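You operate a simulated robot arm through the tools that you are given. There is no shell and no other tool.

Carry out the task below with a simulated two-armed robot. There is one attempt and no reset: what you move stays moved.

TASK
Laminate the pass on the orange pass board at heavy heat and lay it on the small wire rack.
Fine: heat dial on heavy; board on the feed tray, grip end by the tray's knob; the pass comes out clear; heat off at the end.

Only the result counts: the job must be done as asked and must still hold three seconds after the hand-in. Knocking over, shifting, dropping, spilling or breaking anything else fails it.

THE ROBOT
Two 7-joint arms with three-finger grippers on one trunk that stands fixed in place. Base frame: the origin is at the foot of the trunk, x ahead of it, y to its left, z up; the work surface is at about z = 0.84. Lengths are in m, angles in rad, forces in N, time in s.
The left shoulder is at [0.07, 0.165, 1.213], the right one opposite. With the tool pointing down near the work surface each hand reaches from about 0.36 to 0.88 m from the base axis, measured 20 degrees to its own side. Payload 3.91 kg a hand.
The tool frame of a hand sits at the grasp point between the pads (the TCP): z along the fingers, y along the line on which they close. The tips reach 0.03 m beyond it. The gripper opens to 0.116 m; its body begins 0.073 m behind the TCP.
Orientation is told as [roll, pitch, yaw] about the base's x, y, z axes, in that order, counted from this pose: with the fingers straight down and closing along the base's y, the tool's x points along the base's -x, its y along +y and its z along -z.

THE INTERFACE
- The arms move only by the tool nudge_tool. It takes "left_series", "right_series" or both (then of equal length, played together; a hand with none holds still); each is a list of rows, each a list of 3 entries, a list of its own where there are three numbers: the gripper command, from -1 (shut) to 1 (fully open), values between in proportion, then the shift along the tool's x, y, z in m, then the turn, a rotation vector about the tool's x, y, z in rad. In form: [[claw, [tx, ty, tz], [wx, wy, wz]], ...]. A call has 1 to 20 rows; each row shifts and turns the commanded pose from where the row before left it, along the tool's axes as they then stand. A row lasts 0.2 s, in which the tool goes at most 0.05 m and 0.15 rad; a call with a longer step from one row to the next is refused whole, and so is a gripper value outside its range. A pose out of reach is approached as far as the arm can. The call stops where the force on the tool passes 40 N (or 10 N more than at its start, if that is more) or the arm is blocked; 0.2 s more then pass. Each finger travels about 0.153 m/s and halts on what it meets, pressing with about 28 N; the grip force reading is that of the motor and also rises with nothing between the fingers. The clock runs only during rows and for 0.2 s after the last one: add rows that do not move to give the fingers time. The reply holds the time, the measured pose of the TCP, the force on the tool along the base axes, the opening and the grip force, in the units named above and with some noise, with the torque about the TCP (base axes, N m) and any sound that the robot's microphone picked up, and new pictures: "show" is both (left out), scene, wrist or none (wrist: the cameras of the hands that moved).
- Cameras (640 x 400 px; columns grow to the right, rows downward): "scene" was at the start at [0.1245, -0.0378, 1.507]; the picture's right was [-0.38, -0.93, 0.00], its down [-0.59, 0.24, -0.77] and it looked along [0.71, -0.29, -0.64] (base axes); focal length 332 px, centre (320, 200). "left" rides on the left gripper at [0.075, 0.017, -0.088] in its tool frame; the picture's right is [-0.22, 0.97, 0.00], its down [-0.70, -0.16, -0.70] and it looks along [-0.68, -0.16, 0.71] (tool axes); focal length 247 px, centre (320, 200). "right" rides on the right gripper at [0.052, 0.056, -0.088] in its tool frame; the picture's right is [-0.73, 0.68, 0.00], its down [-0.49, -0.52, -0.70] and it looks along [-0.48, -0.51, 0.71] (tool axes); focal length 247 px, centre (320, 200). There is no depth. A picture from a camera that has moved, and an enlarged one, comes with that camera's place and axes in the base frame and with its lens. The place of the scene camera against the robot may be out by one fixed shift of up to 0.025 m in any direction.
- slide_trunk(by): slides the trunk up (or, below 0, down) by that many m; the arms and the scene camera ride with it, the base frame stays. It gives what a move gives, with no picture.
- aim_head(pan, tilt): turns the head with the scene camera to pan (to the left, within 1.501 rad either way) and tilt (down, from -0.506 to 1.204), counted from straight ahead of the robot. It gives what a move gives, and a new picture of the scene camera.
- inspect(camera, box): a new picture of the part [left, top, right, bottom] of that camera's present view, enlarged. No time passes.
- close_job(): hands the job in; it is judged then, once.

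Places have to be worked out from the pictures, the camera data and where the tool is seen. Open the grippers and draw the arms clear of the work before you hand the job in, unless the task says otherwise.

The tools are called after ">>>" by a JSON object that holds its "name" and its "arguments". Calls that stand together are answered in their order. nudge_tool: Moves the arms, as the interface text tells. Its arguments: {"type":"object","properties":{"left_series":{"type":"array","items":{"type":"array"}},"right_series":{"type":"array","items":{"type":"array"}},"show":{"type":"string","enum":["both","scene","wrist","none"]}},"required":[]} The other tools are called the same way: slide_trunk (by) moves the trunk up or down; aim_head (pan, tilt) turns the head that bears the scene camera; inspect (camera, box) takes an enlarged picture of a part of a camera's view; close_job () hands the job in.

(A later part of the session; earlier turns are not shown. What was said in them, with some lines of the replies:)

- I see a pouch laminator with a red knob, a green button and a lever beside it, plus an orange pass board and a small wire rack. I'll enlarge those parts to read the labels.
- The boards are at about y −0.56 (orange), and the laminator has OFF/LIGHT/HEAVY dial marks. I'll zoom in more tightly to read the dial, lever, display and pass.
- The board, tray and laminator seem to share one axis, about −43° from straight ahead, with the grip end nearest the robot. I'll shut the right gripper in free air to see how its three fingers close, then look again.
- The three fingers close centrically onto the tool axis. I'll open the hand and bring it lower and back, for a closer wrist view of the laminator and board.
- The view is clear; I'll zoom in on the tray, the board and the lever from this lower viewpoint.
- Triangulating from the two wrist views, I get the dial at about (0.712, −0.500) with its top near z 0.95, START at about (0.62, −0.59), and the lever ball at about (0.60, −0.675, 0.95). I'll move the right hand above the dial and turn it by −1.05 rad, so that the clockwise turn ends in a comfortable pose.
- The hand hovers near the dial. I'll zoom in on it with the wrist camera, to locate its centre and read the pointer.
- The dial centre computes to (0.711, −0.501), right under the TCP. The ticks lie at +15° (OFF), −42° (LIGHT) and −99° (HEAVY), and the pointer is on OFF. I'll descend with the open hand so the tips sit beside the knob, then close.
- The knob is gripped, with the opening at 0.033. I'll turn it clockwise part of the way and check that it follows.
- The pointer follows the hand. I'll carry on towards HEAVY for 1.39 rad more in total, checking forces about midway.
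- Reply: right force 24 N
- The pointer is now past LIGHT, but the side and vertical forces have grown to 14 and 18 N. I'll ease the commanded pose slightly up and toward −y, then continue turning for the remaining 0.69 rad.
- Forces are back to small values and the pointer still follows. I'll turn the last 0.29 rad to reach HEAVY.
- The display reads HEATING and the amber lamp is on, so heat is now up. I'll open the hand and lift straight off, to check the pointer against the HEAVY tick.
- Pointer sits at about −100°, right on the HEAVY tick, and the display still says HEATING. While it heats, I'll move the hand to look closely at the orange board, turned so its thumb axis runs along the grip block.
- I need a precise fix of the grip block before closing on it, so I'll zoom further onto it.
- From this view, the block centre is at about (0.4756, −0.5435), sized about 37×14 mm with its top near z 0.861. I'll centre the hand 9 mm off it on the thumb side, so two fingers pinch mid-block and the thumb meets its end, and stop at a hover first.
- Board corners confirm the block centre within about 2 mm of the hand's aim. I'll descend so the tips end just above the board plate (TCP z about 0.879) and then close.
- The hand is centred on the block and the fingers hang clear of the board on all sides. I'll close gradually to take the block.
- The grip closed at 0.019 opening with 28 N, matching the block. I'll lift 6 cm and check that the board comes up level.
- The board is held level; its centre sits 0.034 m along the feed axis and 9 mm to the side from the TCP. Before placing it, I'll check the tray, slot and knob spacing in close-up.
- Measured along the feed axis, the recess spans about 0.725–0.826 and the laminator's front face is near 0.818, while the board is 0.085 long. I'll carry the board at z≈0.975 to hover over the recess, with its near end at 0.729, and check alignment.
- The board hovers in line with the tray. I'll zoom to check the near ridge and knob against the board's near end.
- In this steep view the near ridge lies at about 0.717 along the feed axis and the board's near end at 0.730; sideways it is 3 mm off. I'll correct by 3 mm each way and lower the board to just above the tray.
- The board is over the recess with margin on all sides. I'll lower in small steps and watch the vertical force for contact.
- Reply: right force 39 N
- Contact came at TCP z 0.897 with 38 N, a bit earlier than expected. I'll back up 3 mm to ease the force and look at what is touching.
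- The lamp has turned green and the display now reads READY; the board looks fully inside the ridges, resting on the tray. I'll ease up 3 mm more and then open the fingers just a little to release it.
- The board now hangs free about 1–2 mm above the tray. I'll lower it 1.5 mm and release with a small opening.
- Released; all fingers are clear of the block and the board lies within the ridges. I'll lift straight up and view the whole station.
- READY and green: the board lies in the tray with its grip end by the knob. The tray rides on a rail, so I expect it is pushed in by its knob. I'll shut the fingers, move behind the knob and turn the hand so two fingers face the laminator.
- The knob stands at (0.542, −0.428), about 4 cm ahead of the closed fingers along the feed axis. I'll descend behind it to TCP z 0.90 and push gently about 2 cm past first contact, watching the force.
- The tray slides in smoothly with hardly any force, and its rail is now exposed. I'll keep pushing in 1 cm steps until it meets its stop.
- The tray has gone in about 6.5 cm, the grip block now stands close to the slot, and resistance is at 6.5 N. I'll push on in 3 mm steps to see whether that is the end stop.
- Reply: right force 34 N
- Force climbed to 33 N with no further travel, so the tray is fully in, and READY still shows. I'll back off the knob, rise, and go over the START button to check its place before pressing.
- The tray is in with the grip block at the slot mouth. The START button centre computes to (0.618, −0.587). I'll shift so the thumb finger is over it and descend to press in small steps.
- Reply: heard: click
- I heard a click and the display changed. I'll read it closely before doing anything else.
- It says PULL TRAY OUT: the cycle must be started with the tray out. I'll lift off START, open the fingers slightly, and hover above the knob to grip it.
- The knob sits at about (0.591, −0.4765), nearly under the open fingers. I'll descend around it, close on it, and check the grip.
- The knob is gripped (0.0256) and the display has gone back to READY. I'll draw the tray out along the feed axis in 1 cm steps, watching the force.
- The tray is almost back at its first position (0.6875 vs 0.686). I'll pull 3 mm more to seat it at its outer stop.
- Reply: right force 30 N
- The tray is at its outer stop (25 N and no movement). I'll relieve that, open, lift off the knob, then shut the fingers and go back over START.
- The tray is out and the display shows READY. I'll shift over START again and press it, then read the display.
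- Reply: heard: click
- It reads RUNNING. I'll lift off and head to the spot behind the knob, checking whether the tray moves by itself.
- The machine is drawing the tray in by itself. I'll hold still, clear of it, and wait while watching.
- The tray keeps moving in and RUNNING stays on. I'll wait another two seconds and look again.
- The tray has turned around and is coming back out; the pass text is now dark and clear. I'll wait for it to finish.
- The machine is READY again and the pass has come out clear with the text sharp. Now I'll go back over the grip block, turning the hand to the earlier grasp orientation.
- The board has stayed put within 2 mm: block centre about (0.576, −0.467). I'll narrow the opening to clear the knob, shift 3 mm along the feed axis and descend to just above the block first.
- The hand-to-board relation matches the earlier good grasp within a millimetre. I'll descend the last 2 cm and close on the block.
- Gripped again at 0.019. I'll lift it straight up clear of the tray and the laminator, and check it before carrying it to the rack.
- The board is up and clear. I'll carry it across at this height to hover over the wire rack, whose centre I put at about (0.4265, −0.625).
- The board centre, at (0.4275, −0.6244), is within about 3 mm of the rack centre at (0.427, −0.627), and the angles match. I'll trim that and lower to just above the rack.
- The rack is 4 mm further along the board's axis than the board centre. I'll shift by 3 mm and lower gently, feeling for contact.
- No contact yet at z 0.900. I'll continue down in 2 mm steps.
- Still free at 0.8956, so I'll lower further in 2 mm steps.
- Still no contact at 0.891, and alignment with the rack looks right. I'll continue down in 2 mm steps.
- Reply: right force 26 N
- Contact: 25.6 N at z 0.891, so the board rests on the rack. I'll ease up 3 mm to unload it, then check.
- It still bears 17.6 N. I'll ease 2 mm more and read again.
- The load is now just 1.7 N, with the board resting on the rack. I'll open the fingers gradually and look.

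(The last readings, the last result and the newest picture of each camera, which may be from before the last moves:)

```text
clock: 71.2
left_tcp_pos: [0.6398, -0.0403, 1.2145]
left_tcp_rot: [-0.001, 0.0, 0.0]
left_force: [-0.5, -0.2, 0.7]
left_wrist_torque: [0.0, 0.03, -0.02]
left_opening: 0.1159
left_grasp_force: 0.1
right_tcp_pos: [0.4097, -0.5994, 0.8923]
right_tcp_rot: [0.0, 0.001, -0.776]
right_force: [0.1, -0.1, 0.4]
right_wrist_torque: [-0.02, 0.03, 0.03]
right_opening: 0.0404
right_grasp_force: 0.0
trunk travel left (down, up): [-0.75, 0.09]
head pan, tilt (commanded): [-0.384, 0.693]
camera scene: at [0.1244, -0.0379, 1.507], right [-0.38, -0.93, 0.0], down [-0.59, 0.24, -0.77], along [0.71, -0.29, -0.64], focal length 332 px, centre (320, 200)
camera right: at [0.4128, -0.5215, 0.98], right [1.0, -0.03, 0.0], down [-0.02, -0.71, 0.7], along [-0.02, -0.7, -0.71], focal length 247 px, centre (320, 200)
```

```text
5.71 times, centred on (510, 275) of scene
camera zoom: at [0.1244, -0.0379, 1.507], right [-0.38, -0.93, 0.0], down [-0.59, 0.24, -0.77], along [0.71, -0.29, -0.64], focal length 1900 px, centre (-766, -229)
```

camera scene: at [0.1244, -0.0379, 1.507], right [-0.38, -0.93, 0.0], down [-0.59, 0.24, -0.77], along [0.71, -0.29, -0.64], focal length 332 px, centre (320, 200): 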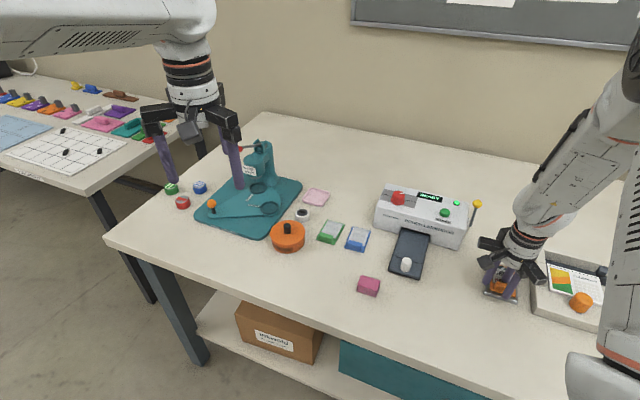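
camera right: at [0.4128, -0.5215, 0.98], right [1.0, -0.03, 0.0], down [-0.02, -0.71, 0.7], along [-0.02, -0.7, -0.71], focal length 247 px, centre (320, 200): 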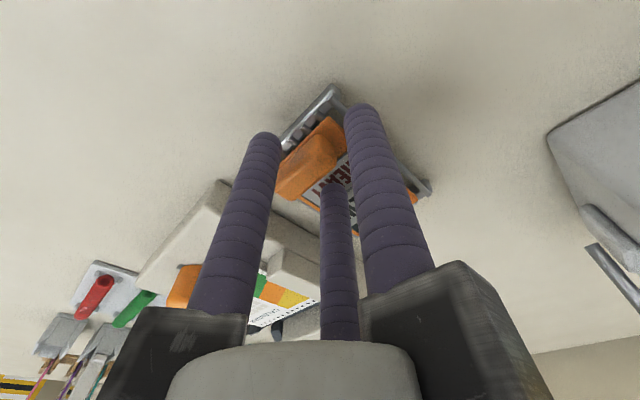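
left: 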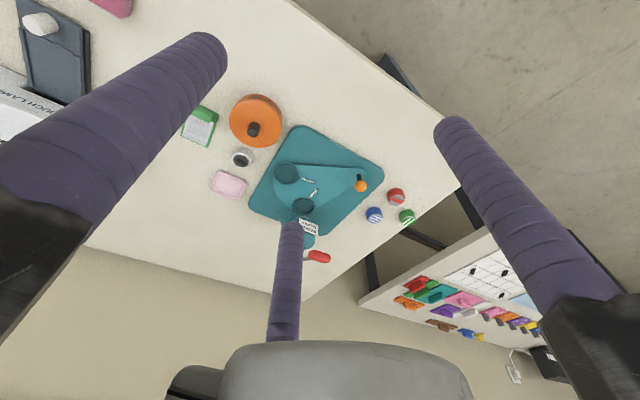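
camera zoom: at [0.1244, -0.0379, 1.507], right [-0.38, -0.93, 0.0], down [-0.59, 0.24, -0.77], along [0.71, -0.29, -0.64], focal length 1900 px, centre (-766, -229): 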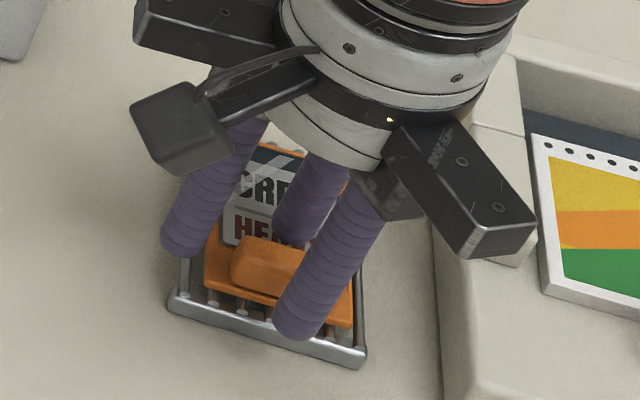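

Released, and the board lies squarely on the rack bars. I'll lift straight up slowly and confirm it stays.

>>> {"name": "nudge_tool", "arguments": {"right_series": [[-0.3, [0, 0, -0.01], [0, 0, 0]], [-0.3, [0, 0, -0.025], [0, 0, 0]], [-0.3, [0, 0, -0.045], [0, 0, 0]], [-0.3, [0, 0, -0.045], [0, 0, 0]], [-0.3, [0, 0, -0.045], [0, 0, 0]]], "show": "both"}}

>>> {"name": "inspect", "arguments": {"camera": "right", "box": [225, 0, 425, 150]}}

>>> {"name": "inspect", "arguments": {"camera": "scene", "box": [460, 240, 560, 315]}}

```text
clock: 72.4
left_tcp_pos: [0.6401, -0.039, 1.2162]
left_tcp_rot: [-0.001, -0.002, 0.0]
left_force: [0.3, -0.6, -0.3]
left_wrist_torque: [-0.01, 0.03, 0.02]
left_opening: 0.1159
left_grasp_force: 0.0
right_tcp_pos: [0.4105, -0.5964, 1.062]
right_tcp_rot: [-0.001, -0.002, -0.776]
right_force: [0.9, 0.6, 0.8]
right_wrist_torque: [-0.02, -0.02, 0.01]
right_opening: 0.0407
right_grasp_force: 0.1
trunk travel left (down, up): [-0.75, 0.09]
head pan, tilt (commanded): [-0.384, 0.693]
camera scene: at [0.1234, -0.0363, 1.5071], right [-0.38, -0.93, 0.0], down [-0.59, 0.24, -0.77], along [0.71, -0.29, -0.64], focal length 332 px, centre (320, 200)
camera right: at [0.4126, -0.5184, 1.1502], right [1.0, -0.03, 0.0], down [-0.02, -0.71, 0.7], along [-0.02, -0.7, -0.71], focal length 247 px, centre (320, 200)
```

scene: 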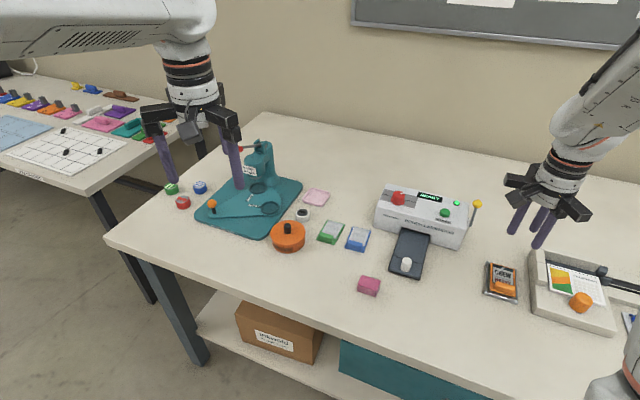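
right: 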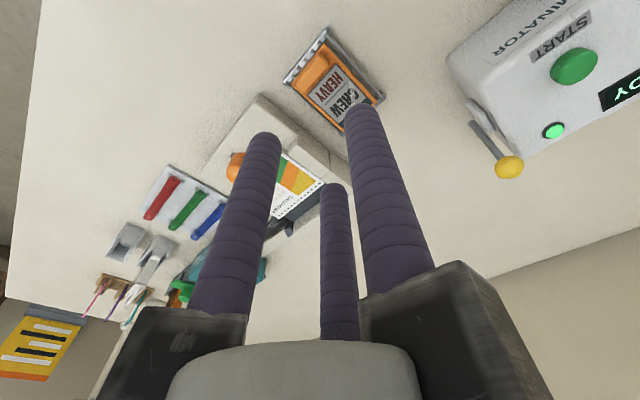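

```text
2.67 times, centred on (325, 75) of right
camera zoom: at [0.4126, -0.5184, 1.1502], right [1.0, -0.03, 0.0], down [-0.02, -0.71, 0.7], along [-0.02, -0.7, -0.71], focal length 659 px, centre (307, 533)
```

zoom: 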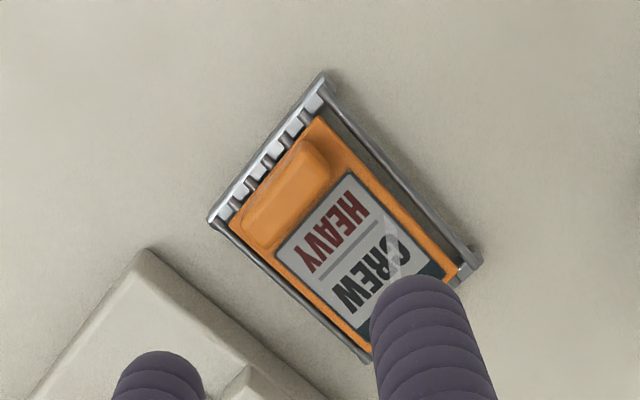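

```text
5.33 times, centred on (510, 278) of scene
camera zoom: at [0.1234, -0.0363, 1.5071], right [-0.38, -0.93, 0.0], down [-0.59, 0.24, -0.77], along [0.71, -0.29, -0.64], focal length 1774 px, centre (-693, -213)
```

zoom: 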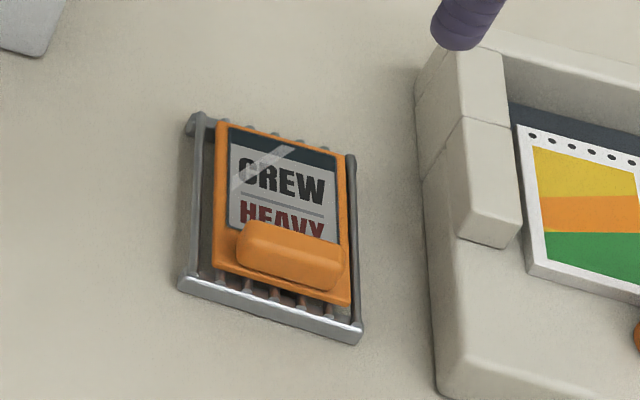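

The pass lies on the rack, clear and steady. Now I'll carry the open hand up over the dial, turned to the yaw at which I left it, to switch the heat off.

>>> {"name": "nudge_tool", "arguments": {"right_series": [[0.5, [-0.021, 0.0399, -0.003], [0, 0, 0]], [0.8, [-0.021, 0.0399, -0.003], [0, 0, 0]], [0.8, [-0.021, 0.0399, -0.003], [0, 0, 0]], [0.8, [-0.021, 0.0399, -0.003], [0, 0, 0]], [0.8, [-0.021, 0.0399, -0.003], [0, 0, 0]], [0.8, [-0.021, 0.0399, -0.003], [0, 0, 0]], [0.8, [-0.021, 0.0399, -0.003], [0, 0, 0]], [0.8, [0, 0, 0], [0, 0, 0.0825]], [0.8, [0, 0, 0], [0, 0, 0.0825]], [0.8, [0, 0, 0], [0, 0, 0]]], "show": "both"}}

>>> {"name": "inspect", "arguments": {"camera": "right", "box": [210, 0, 410, 150]}}

```text
clock: 74.6
left_tcp_pos: [0.6416, -0.0402, 1.2156]
left_tcp_rot: [0.0, 0.002, -0.001]
left_force: [-0.1, -0.5, -0.4]
left_wrist_torque: [-0.01, -0.02, -0.02]
left_opening: 0.1159
left_grasp_force: 0.1
right_tcp_pos: [0.7108, -0.5016, 1.083]
right_tcp_rot: [0.001, 0.001, -0.94]
right_force: [1.2, -0.9, -0.9]
right_wrist_torque: [0.03, 0.0, 0.0]
right_opening: 0.1045
right_grasp_force: 0.1
trunk travel left (down, up): [-0.75, 0.09]
head pan, tilt (commanded): [-0.384, 0.693]
camera scene: at [0.1254, -0.0378, 1.5069], right [-0.38, -0.93, 0.0], down [-0.59, 0.24, -0.77], along [0.71, -0.29, -0.64], focal length 332 px, centre (320, 200)
camera right: at [0.7253, -0.4256, 1.1711], right [0.98, -0.19, 0.0], down [-0.14, -0.7, 0.7], along [-0.13, -0.69, -0.71], focal length 247 px, centre (320, 200)
```

scene: 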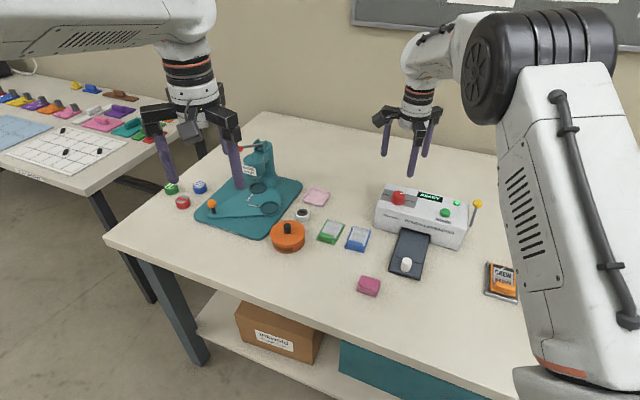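
right: 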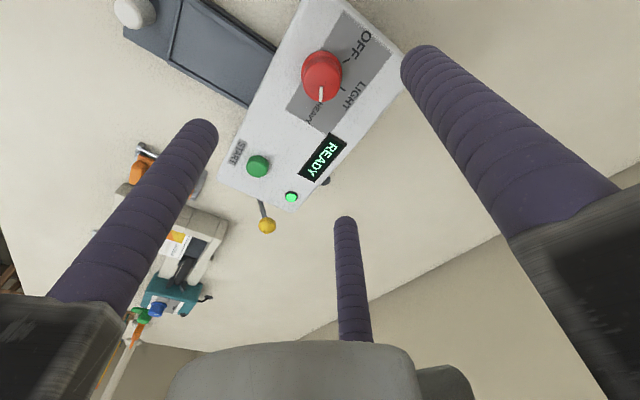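

```text
2.67 times, centred on (310, 75) of right
camera zoom: at [0.7253, -0.4256, 1.1711], right [0.98, -0.19, 0.0], down [-0.14, -0.7, 0.7], along [-0.13, -0.69, -0.71], focal length 659 px, centre (347, 533)
```

zoom: 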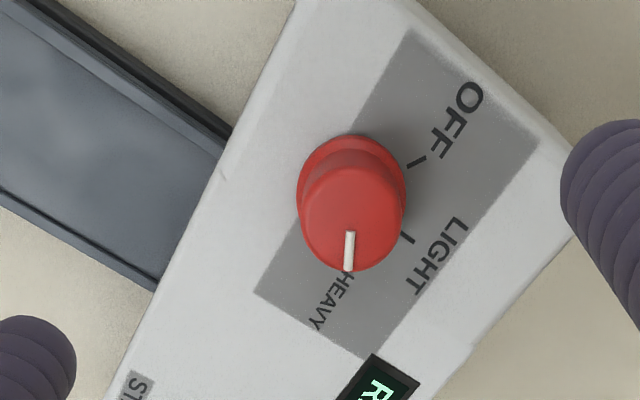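

The dial centre computes to (0.7127, −0.4994), directly beneath the hand, with the pointer still on HEAVY. I'll descend and grip it.

>>> {"name": "nudge_tool", "arguments": {"right_series": [[1, [0, 0, 0.04], [0, 0, 0]], [1, [0, 0, 0.04], [0, 0, 0]], [1, [0, 0, 0.036], [0, 0, 0]], [0.2, [0, 0, 0], [0, 0, 0]], [-0.2, [0, 0, 0], [0, 0, 0]], [-0.6, [0, 0, 0], [0, 0, 0]], [-0.6, [0, 0, 0], [0, 0, 0]]], "show": "wrist"}}

```text
clock: 76.2
left_tcp_pos: [0.6395, -0.0395, 1.2161]
left_tcp_rot: [0.0, -0.001, -0.001]
left_force: [-0.2, -0.1, -0.3]
left_wrist_torque: [-0.02, -0.02, 0.0]
left_opening: 0.1158
left_grasp_force: 0.0
right_tcp_pos: [0.7106, -0.5047, 0.9649]
right_tcp_rot: [0.0, 0.001, -0.942]
right_force: [-3.9, 2.0, -0.7]
right_wrist_torque: [0.01, 0.09, -0.03]
right_opening: 0.0343
right_grasp_force: 45.1
trunk travel left (down, up): [-0.75, 0.09]
head pan, tilt (commanded): [-0.384, 0.693]
camera right: at [0.7268, -0.4275, 1.0539], right [0.98, -0.19, 0.0], down [-0.14, -0.7, 0.7], along [-0.13, -0.69, -0.71], focal length 247 px, centre (320, 200)
```

right: 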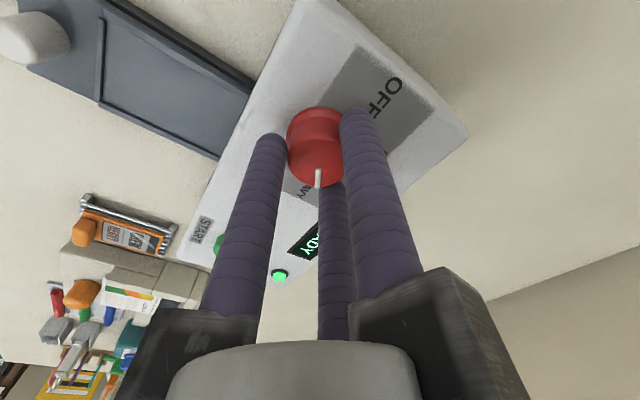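

The knob is gripped (0.034). I'll turn it back counter-clockwise in steps, about 1.0 rad first.

>>> {"name": "nudge_tool", "arguments": {"right_series": [[-0.7, [0, 0, 0], [0, 0, -0.1]], [-0.7, [0, 0, 0], [0, 0, -0.1]], [-0.7, [0, 0, 0], [0, 0, -0.1]], [-0.7, [0, 0, 0], [0, 0, -0.1]], [-0.7, [0, 0, 0], [0, 0, -0.1]], [-0.7, [0, 0, 0], [0, 0, -0.1]], [-0.7, [0, 0, 0], [0, 0, -0.1]]], "show": "wrist"}}

```text
clock: 77.8
left_tcp_pos: [0.6405, -0.0405, 1.216]
left_tcp_rot: [-0.001, 0.001, 0.001]
left_force: [0.1, 0.6, 0.1]
left_wrist_torque: [0.01, -0.03, 0.01]
left_opening: 0.1161
left_grasp_force: 0.1
right_tcp_pos: [0.7109, -0.5025, 0.966]
right_tcp_rot: [0.0, 0.002, -0.237]
right_force: [-4.9, 12.5, -12.6]
right_wrist_torque: [0.46, -0.11, 0.02]
right_opening: 0.0325
right_grasp_force: 45.2
trunk travel left (down, up): [-0.75, 0.09]
head pan, tilt (commanded): [-0.384, 0.693]
camera right: at [0.6745, -0.4343, 1.0543], right [0.87, 0.49, 0.0], down [0.35, -0.62, 0.7], along [0.34, -0.61, -0.71], focal length 247 px, centre (320, 200)
```

right: 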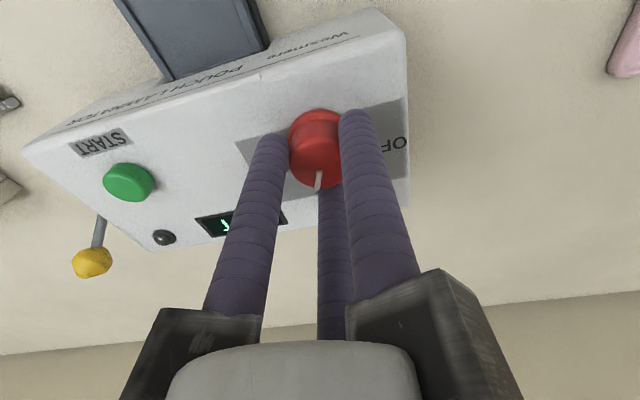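

The lamp has gone out and the pointer is following. I'll relieve the 12 N side load slightly and keep turning.

>>> {"name": "nudge_tool", "arguments": {"right_series": [[-0.7, [0, 0.0015, 0.0015], [0, 0, 0]], [-0.7, [0, 0, 0], [0, 0, -0.1]], [-0.7, [0, 0, 0], [0, 0, -0.1]], [-0.7, [0, 0, 0], [0, 0, -0.1]], [-0.7, [0, 0, 0], [0, 0, -0.1]], [-0.7, [0, 0, 0], [0, 0, -0.1]], [-0.7, [0, 0, 0], [0, 0, -0.1]]], "show": "wrist"}}

```text
clock: 79.4
left_tcp_pos: [0.6405, -0.0407, 1.2156]
left_tcp_rot: [0.001, 0.0, -0.001]
left_force: [-0.1, -0.9, 0.3]
left_wrist_torque: [0.01, 0.04, -0.03]
left_opening: 0.1161
left_grasp_force: 0.1
right_tcp_pos: [0.7115, -0.5023, 0.9659]
right_tcp_rot: [0.0, 0.001, 0.362]
right_force: [-1.4, 1.3, -1.4]
right_wrist_torque: [0.38, -0.19, -0.02]
right_opening: 0.0326
right_grasp_force: 45.7
trunk travel left (down, up): [-0.75, 0.09]
head pan, tilt (commanded): [-0.384, 0.693]
camera right: at [0.6432, -0.4672, 1.0544], right [0.44, 0.9, 0.0], down [0.64, -0.32, 0.7], along [0.63, -0.31, -0.71], focal length 247 px, centre (320, 200)
```

right: 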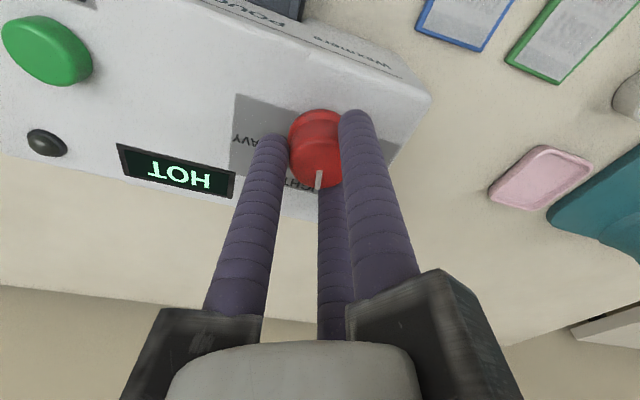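

The display reads HOT (cooling down) and forces are low. I'll turn the remaining 0.69 rad to OFF.

>>> {"name": "nudge_tool", "arguments": {"right_series": [[-0.7, [0, 0, 0], [0, 0, -0.1]], [-0.7, [0, 0, 0], [0, 0, -0.1]], [-0.7, [0, 0, 0], [0, 0, -0.1]], [-0.7, [0, 0, 0], [0, 0, -0.1]], [-0.7, [0, 0, 0], [0, 0, -0.1]], [-0.7, [0, 0, 0], [0, 0, -0.1]], [-0.7, [0, 0, 0], [0, 0, -0.09]], [-0.7, [0, 0, 0], [0, 0, 0]]], "show": "wrist"}}

>>> {"name": "inspect", "arguments": {"camera": "scene", "box": [370, 175, 490, 250]}}

```text
clock: 81.2
left_tcp_pos: [0.6403, -0.0399, 1.2149]
left_tcp_rot: [0.001, 0.001, 0.001]
left_force: [-0.2, -0.5, 0.0]
left_wrist_torque: [0.01, 0.0, 0.01]
left_opening: 0.1159
left_grasp_force: 0.1
right_tcp_pos: [0.7111, -0.5029, 0.966]
right_tcp_rot: [0.0, 0.0, 1.051]
right_force: [4.6, -2.5, 2.4]
right_wrist_torque: [0.0, -0.47, 0.0]
right_opening: 0.0327
right_grasp_force: 45.3
trunk travel left (down, up): [-0.75, 0.09]
head pan, tilt (commanded): [-0.384, 0.693]
camera right: at [0.6372, -0.5187, 1.0543], right [-0.23, 0.97, 0.0], down [0.7, 0.16, 0.7], along [0.68, 0.16, -0.71], focal length 247 px, centre (320, 200)
```

right: 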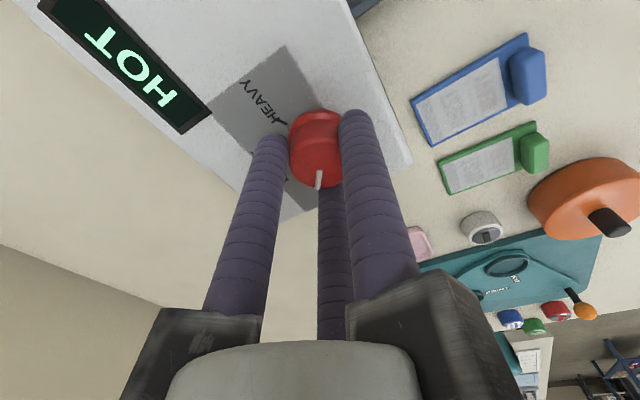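

```text
5.33 times, centred on (430, 212) of scene
camera zoom: at [0.1251, -0.0382, 1.507], right [-0.38, -0.93, 0.0], down [-0.59, 0.24, -0.77], along [0.71, -0.29, -0.64], focal length 1774 px, centre (-267, 133)
```

zoom: 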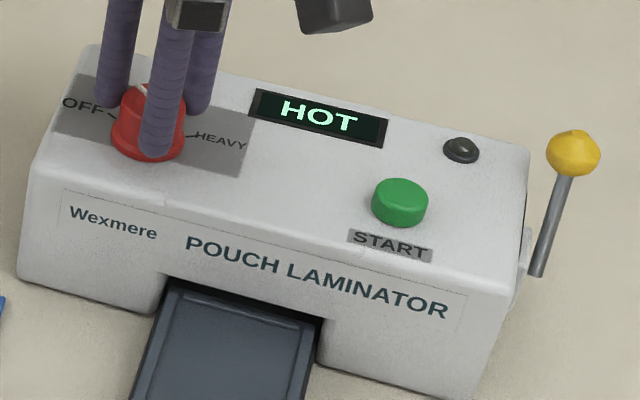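

The dial should now be at OFF; the display shows HOT with the lamp dark. I'll release and lift to check the pointer precisely against the OFF tick.

>>> {"name": "nudge_tool", "arguments": {"right_series": [[0.2, [0, 0, 0], [0, 0, 0]], [0.8, [0, 0, 0], [0, 0, 0]], [0.8, [0, 0, 0], [0, 0, 0]], [0.8, [0, 0, -0.04], [0, 0, 0]], [0.8, [0, 0, -0.04], [0, 0, 0]], [0.8, [0, 0, -0.036], [0, 0, 0]], [0.8, [0, 0, 0], [0, 0, 0]]], "show": "both"}}

>>> {"name": "inspect", "arguments": {"camera": "right", "box": [230, 0, 390, 150]}}

>>> {"name": "inspect", "arguments": {"camera": "scene", "box": [370, 175, 490, 250]}}

```text
clock: 82.8
left_tcp_pos: [0.6403, -0.0412, 1.2163]
left_tcp_rot: [0.001, 0.0, -0.001]
left_force: [-0.1, -0.5, 0.0]
left_wrist_torque: [-0.02, -0.02, -0.04]
left_opening: 0.116
left_grasp_force: 0.0
right_tcp_pos: [0.7117, -0.5029, 1.0838]
right_tcp_rot: [-0.001, 0.0, 1.049]
right_force: [-0.3, -0.5, -1.5]
right_wrist_torque: [0.0, 0.03, 0.01]
right_opening: 0.1045
right_grasp_force: 0.0
trunk travel left (down, up): [-0.75, 0.09]
head pan, tilt (commanded): [-0.384, 0.693]
camera scene: at [0.1248, -0.0381, 1.507], right [-0.38, -0.93, 0.0], down [-0.59, 0.24, -0.77], along [0.71, -0.29, -0.64], focal length 332 px, centre (320, 200)
camera right: at [0.6372, -0.5193, 1.1716], right [-0.23, 0.97, 0.0], down [0.7, 0.16, 0.7], along [0.68, 0.16, -0.71], focal length 247 px, centre (320, 200)
```

scene: 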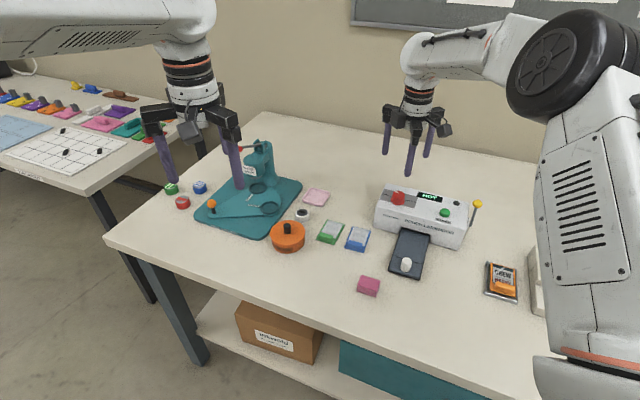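
right: 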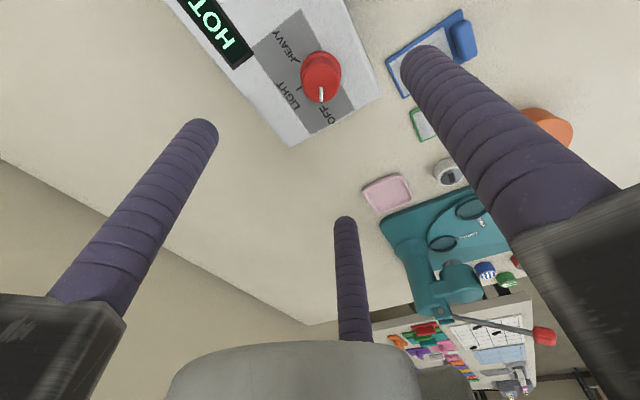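

```text
2.67 times, centred on (310, 75) of right
camera zoom: at [0.6372, -0.5193, 1.1716], right [-0.23, 0.97, 0.0], down [0.7, 0.16, 0.7], along [0.68, 0.16, -0.71], focal length 659 px, centre (347, 533)
```

zoom: 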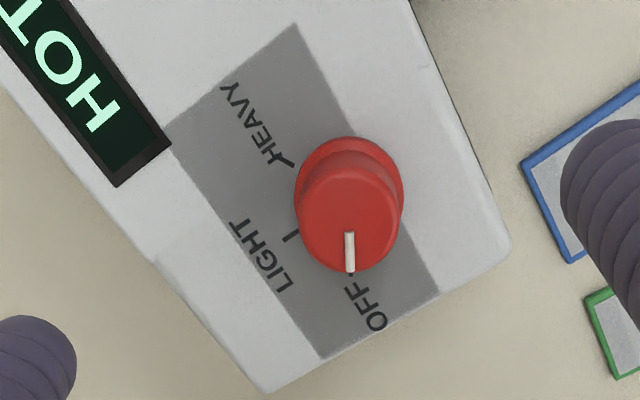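

```text
5.33 times, centred on (430, 212) of scene
camera zoom: at [0.1248, -0.0381, 1.507], right [-0.38, -0.93, 0.0], down [-0.59, 0.24, -0.77], along [0.71, -0.29, -0.64], focal length 1774 px, centre (-267, 133)
```

zoom: 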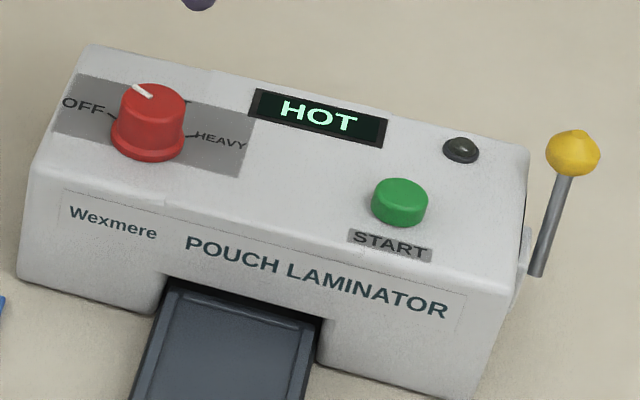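

The pointer is back exactly on the OFF tick, the lamp is dark, and HOT is just residual heat. I'll open the hand fully and draw the right arm back up, clear of the work.

>>> {"name": "nudge_tool", "arguments": {"right_series": [[1, [0, 0, -0.04], [0, 0, 0]], [1, [0.0187, 0.0325, -0.0125], [0, 0, 0]], [1, [0.0187, 0.0325, -0.0125], [0, 0, 0]], [1, [0.0187, 0.0325, -0.0125], [0, 0, 0]], [1, [0.0187, 0.0325, -0.0125], [0, 0, 0]], [1, [0.0187, 0.0325, -0.0125], [0, 0, 0]], [1, [0.0187, 0.0325, -0.0125], [0, 0, 0]], [1, [0.0187, 0.0325, -0.0125], [0, 0, 0]], [1, [0.0187, 0.0325, -0.0125], [0, 0, 0]], [1, [0, 0, 0], [0, 0, 0.15]], [1, [0, 0, 0], [0, 0, 0.15]], [1, [0, 0, 0], [0, 0, 0.15]], [1, [0, 0, 0], [0, 0, 0.15]], [1, [0, 0, 0], [0, 0, 0.15]], [1, [0, 0, 0], [0, 0, 0.15]], [1, [0, 0, 0], [0, 0, 0.15]], [1, [0, 0, 0], [0, 0, 0]]], "show": "both"}}

>>> {"name": "inspect", "arguments": {"camera": "scene", "box": [340, 160, 540, 310]}}

>>> {"name": "inspect", "arguments": {"camera": "scene", "box": [460, 240, 560, 315]}}

```text
clock: 86.4
left_tcp_pos: [0.6404, -0.0405, 1.2165]
left_tcp_rot: [-0.001, -0.001, 0.0]
left_force: [0.7, -0.4, -0.5]
left_wrist_torque: [0.0, -0.02, -0.01]
left_opening: 0.1159
left_grasp_force: 0.0
right_tcp_pos: [0.4112, -0.5023, 1.2222]
right_tcp_rot: [-0.002, 0.0, -0.003]
right_force: [-0.1, -0.4, 0.1]
right_wrist_torque: [-0.02, 0.03, 0.0]
right_opening: 0.1159
right_grasp_force: 0.0
trunk travel left (down, up): [-0.75, 0.09]
head pan, tilt (commanded): [-0.384, 0.693]
camera scene: at [0.1244, -0.0377, 1.507], right [-0.38, -0.93, 0.0], down [-0.59, 0.24, -0.77], along [0.71, -0.29, -0.64], focal length 332 px, centre (320, 200)
camera right: at [0.3599, -0.4447, 1.3107], right [0.73, 0.68, 0.0], down [0.49, -0.52, 0.7], along [0.48, -0.51, -0.71], focal length 247 px, centre (320, 200)
```

scene: 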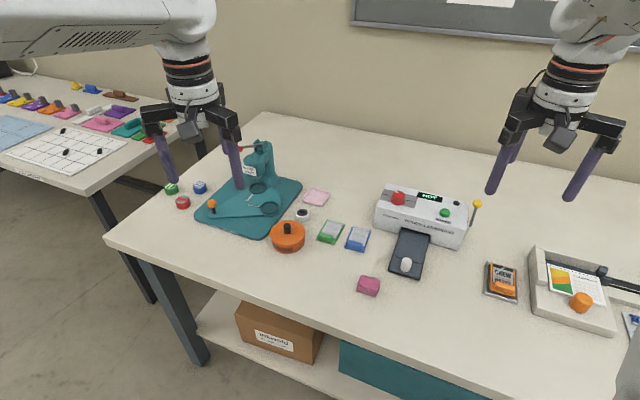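
right: 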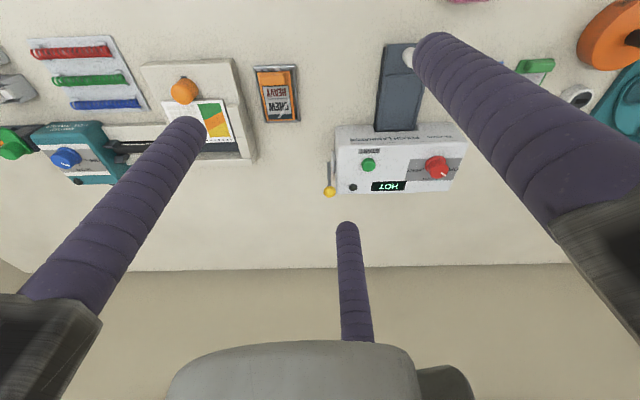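

```text
2.67 times, centred on (440, 235) of scene
camera zoom: at [0.1244, -0.0377, 1.507], right [-0.38, -0.93, 0.0], down [-0.59, 0.24, -0.77], along [0.71, -0.29, -0.64], focal length 887 px, centre (0, 107)
```

zoom: 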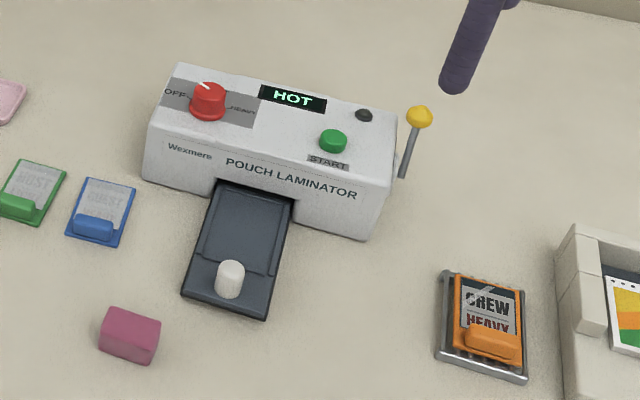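

```text
5.33 times, centred on (510, 278) of scene
camera zoom: at [0.1244, -0.0377, 1.507], right [-0.38, -0.93, 0.0], down [-0.59, 0.24, -0.77], along [0.71, -0.29, -0.64], focal length 1774 px, centre (-693, -213)
```

zoom: 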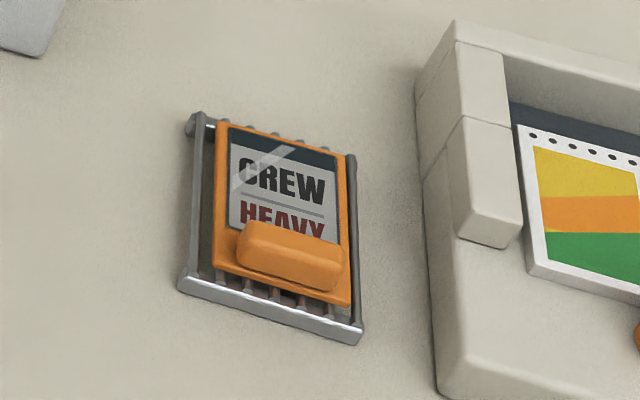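

The pass lies clear and steady on the small wire rack. The dial is at OFF with the lamp dark, the tray is back out, and nothing else has moved. Both hands are open and clear, so I hand the job in.

>>> {"name": "close_job", "arguments": {}}

```text
The job is handed in.
```

I laminated the crew pass at heavy heat and laid it, still on its orange board, on the small wire rack. The job is handed in, but I got no verdict back from the hand-in.

- **Lamination:** The dial was on HEAVY, and I waited for READY before starting. The board lay on the feed tray with its grip end by the knob. The pass came out clear, with the text sharp.
- **Extra step:** I first pushed the tray in by hand and pressed START, and the display said PULL TRAY OUT. I pulled the tray back out and pressed START again; the machine then fed the tray in and returned it by itself.
- **Finish:** The dial is back on OFF and the lamp is dark. The display still showed HOT, which I took to be residual heat.
- **Surroundings:** Comparing the pictures from before and after, I saw nothing else shifted. Both grippers are open and clear of the work.
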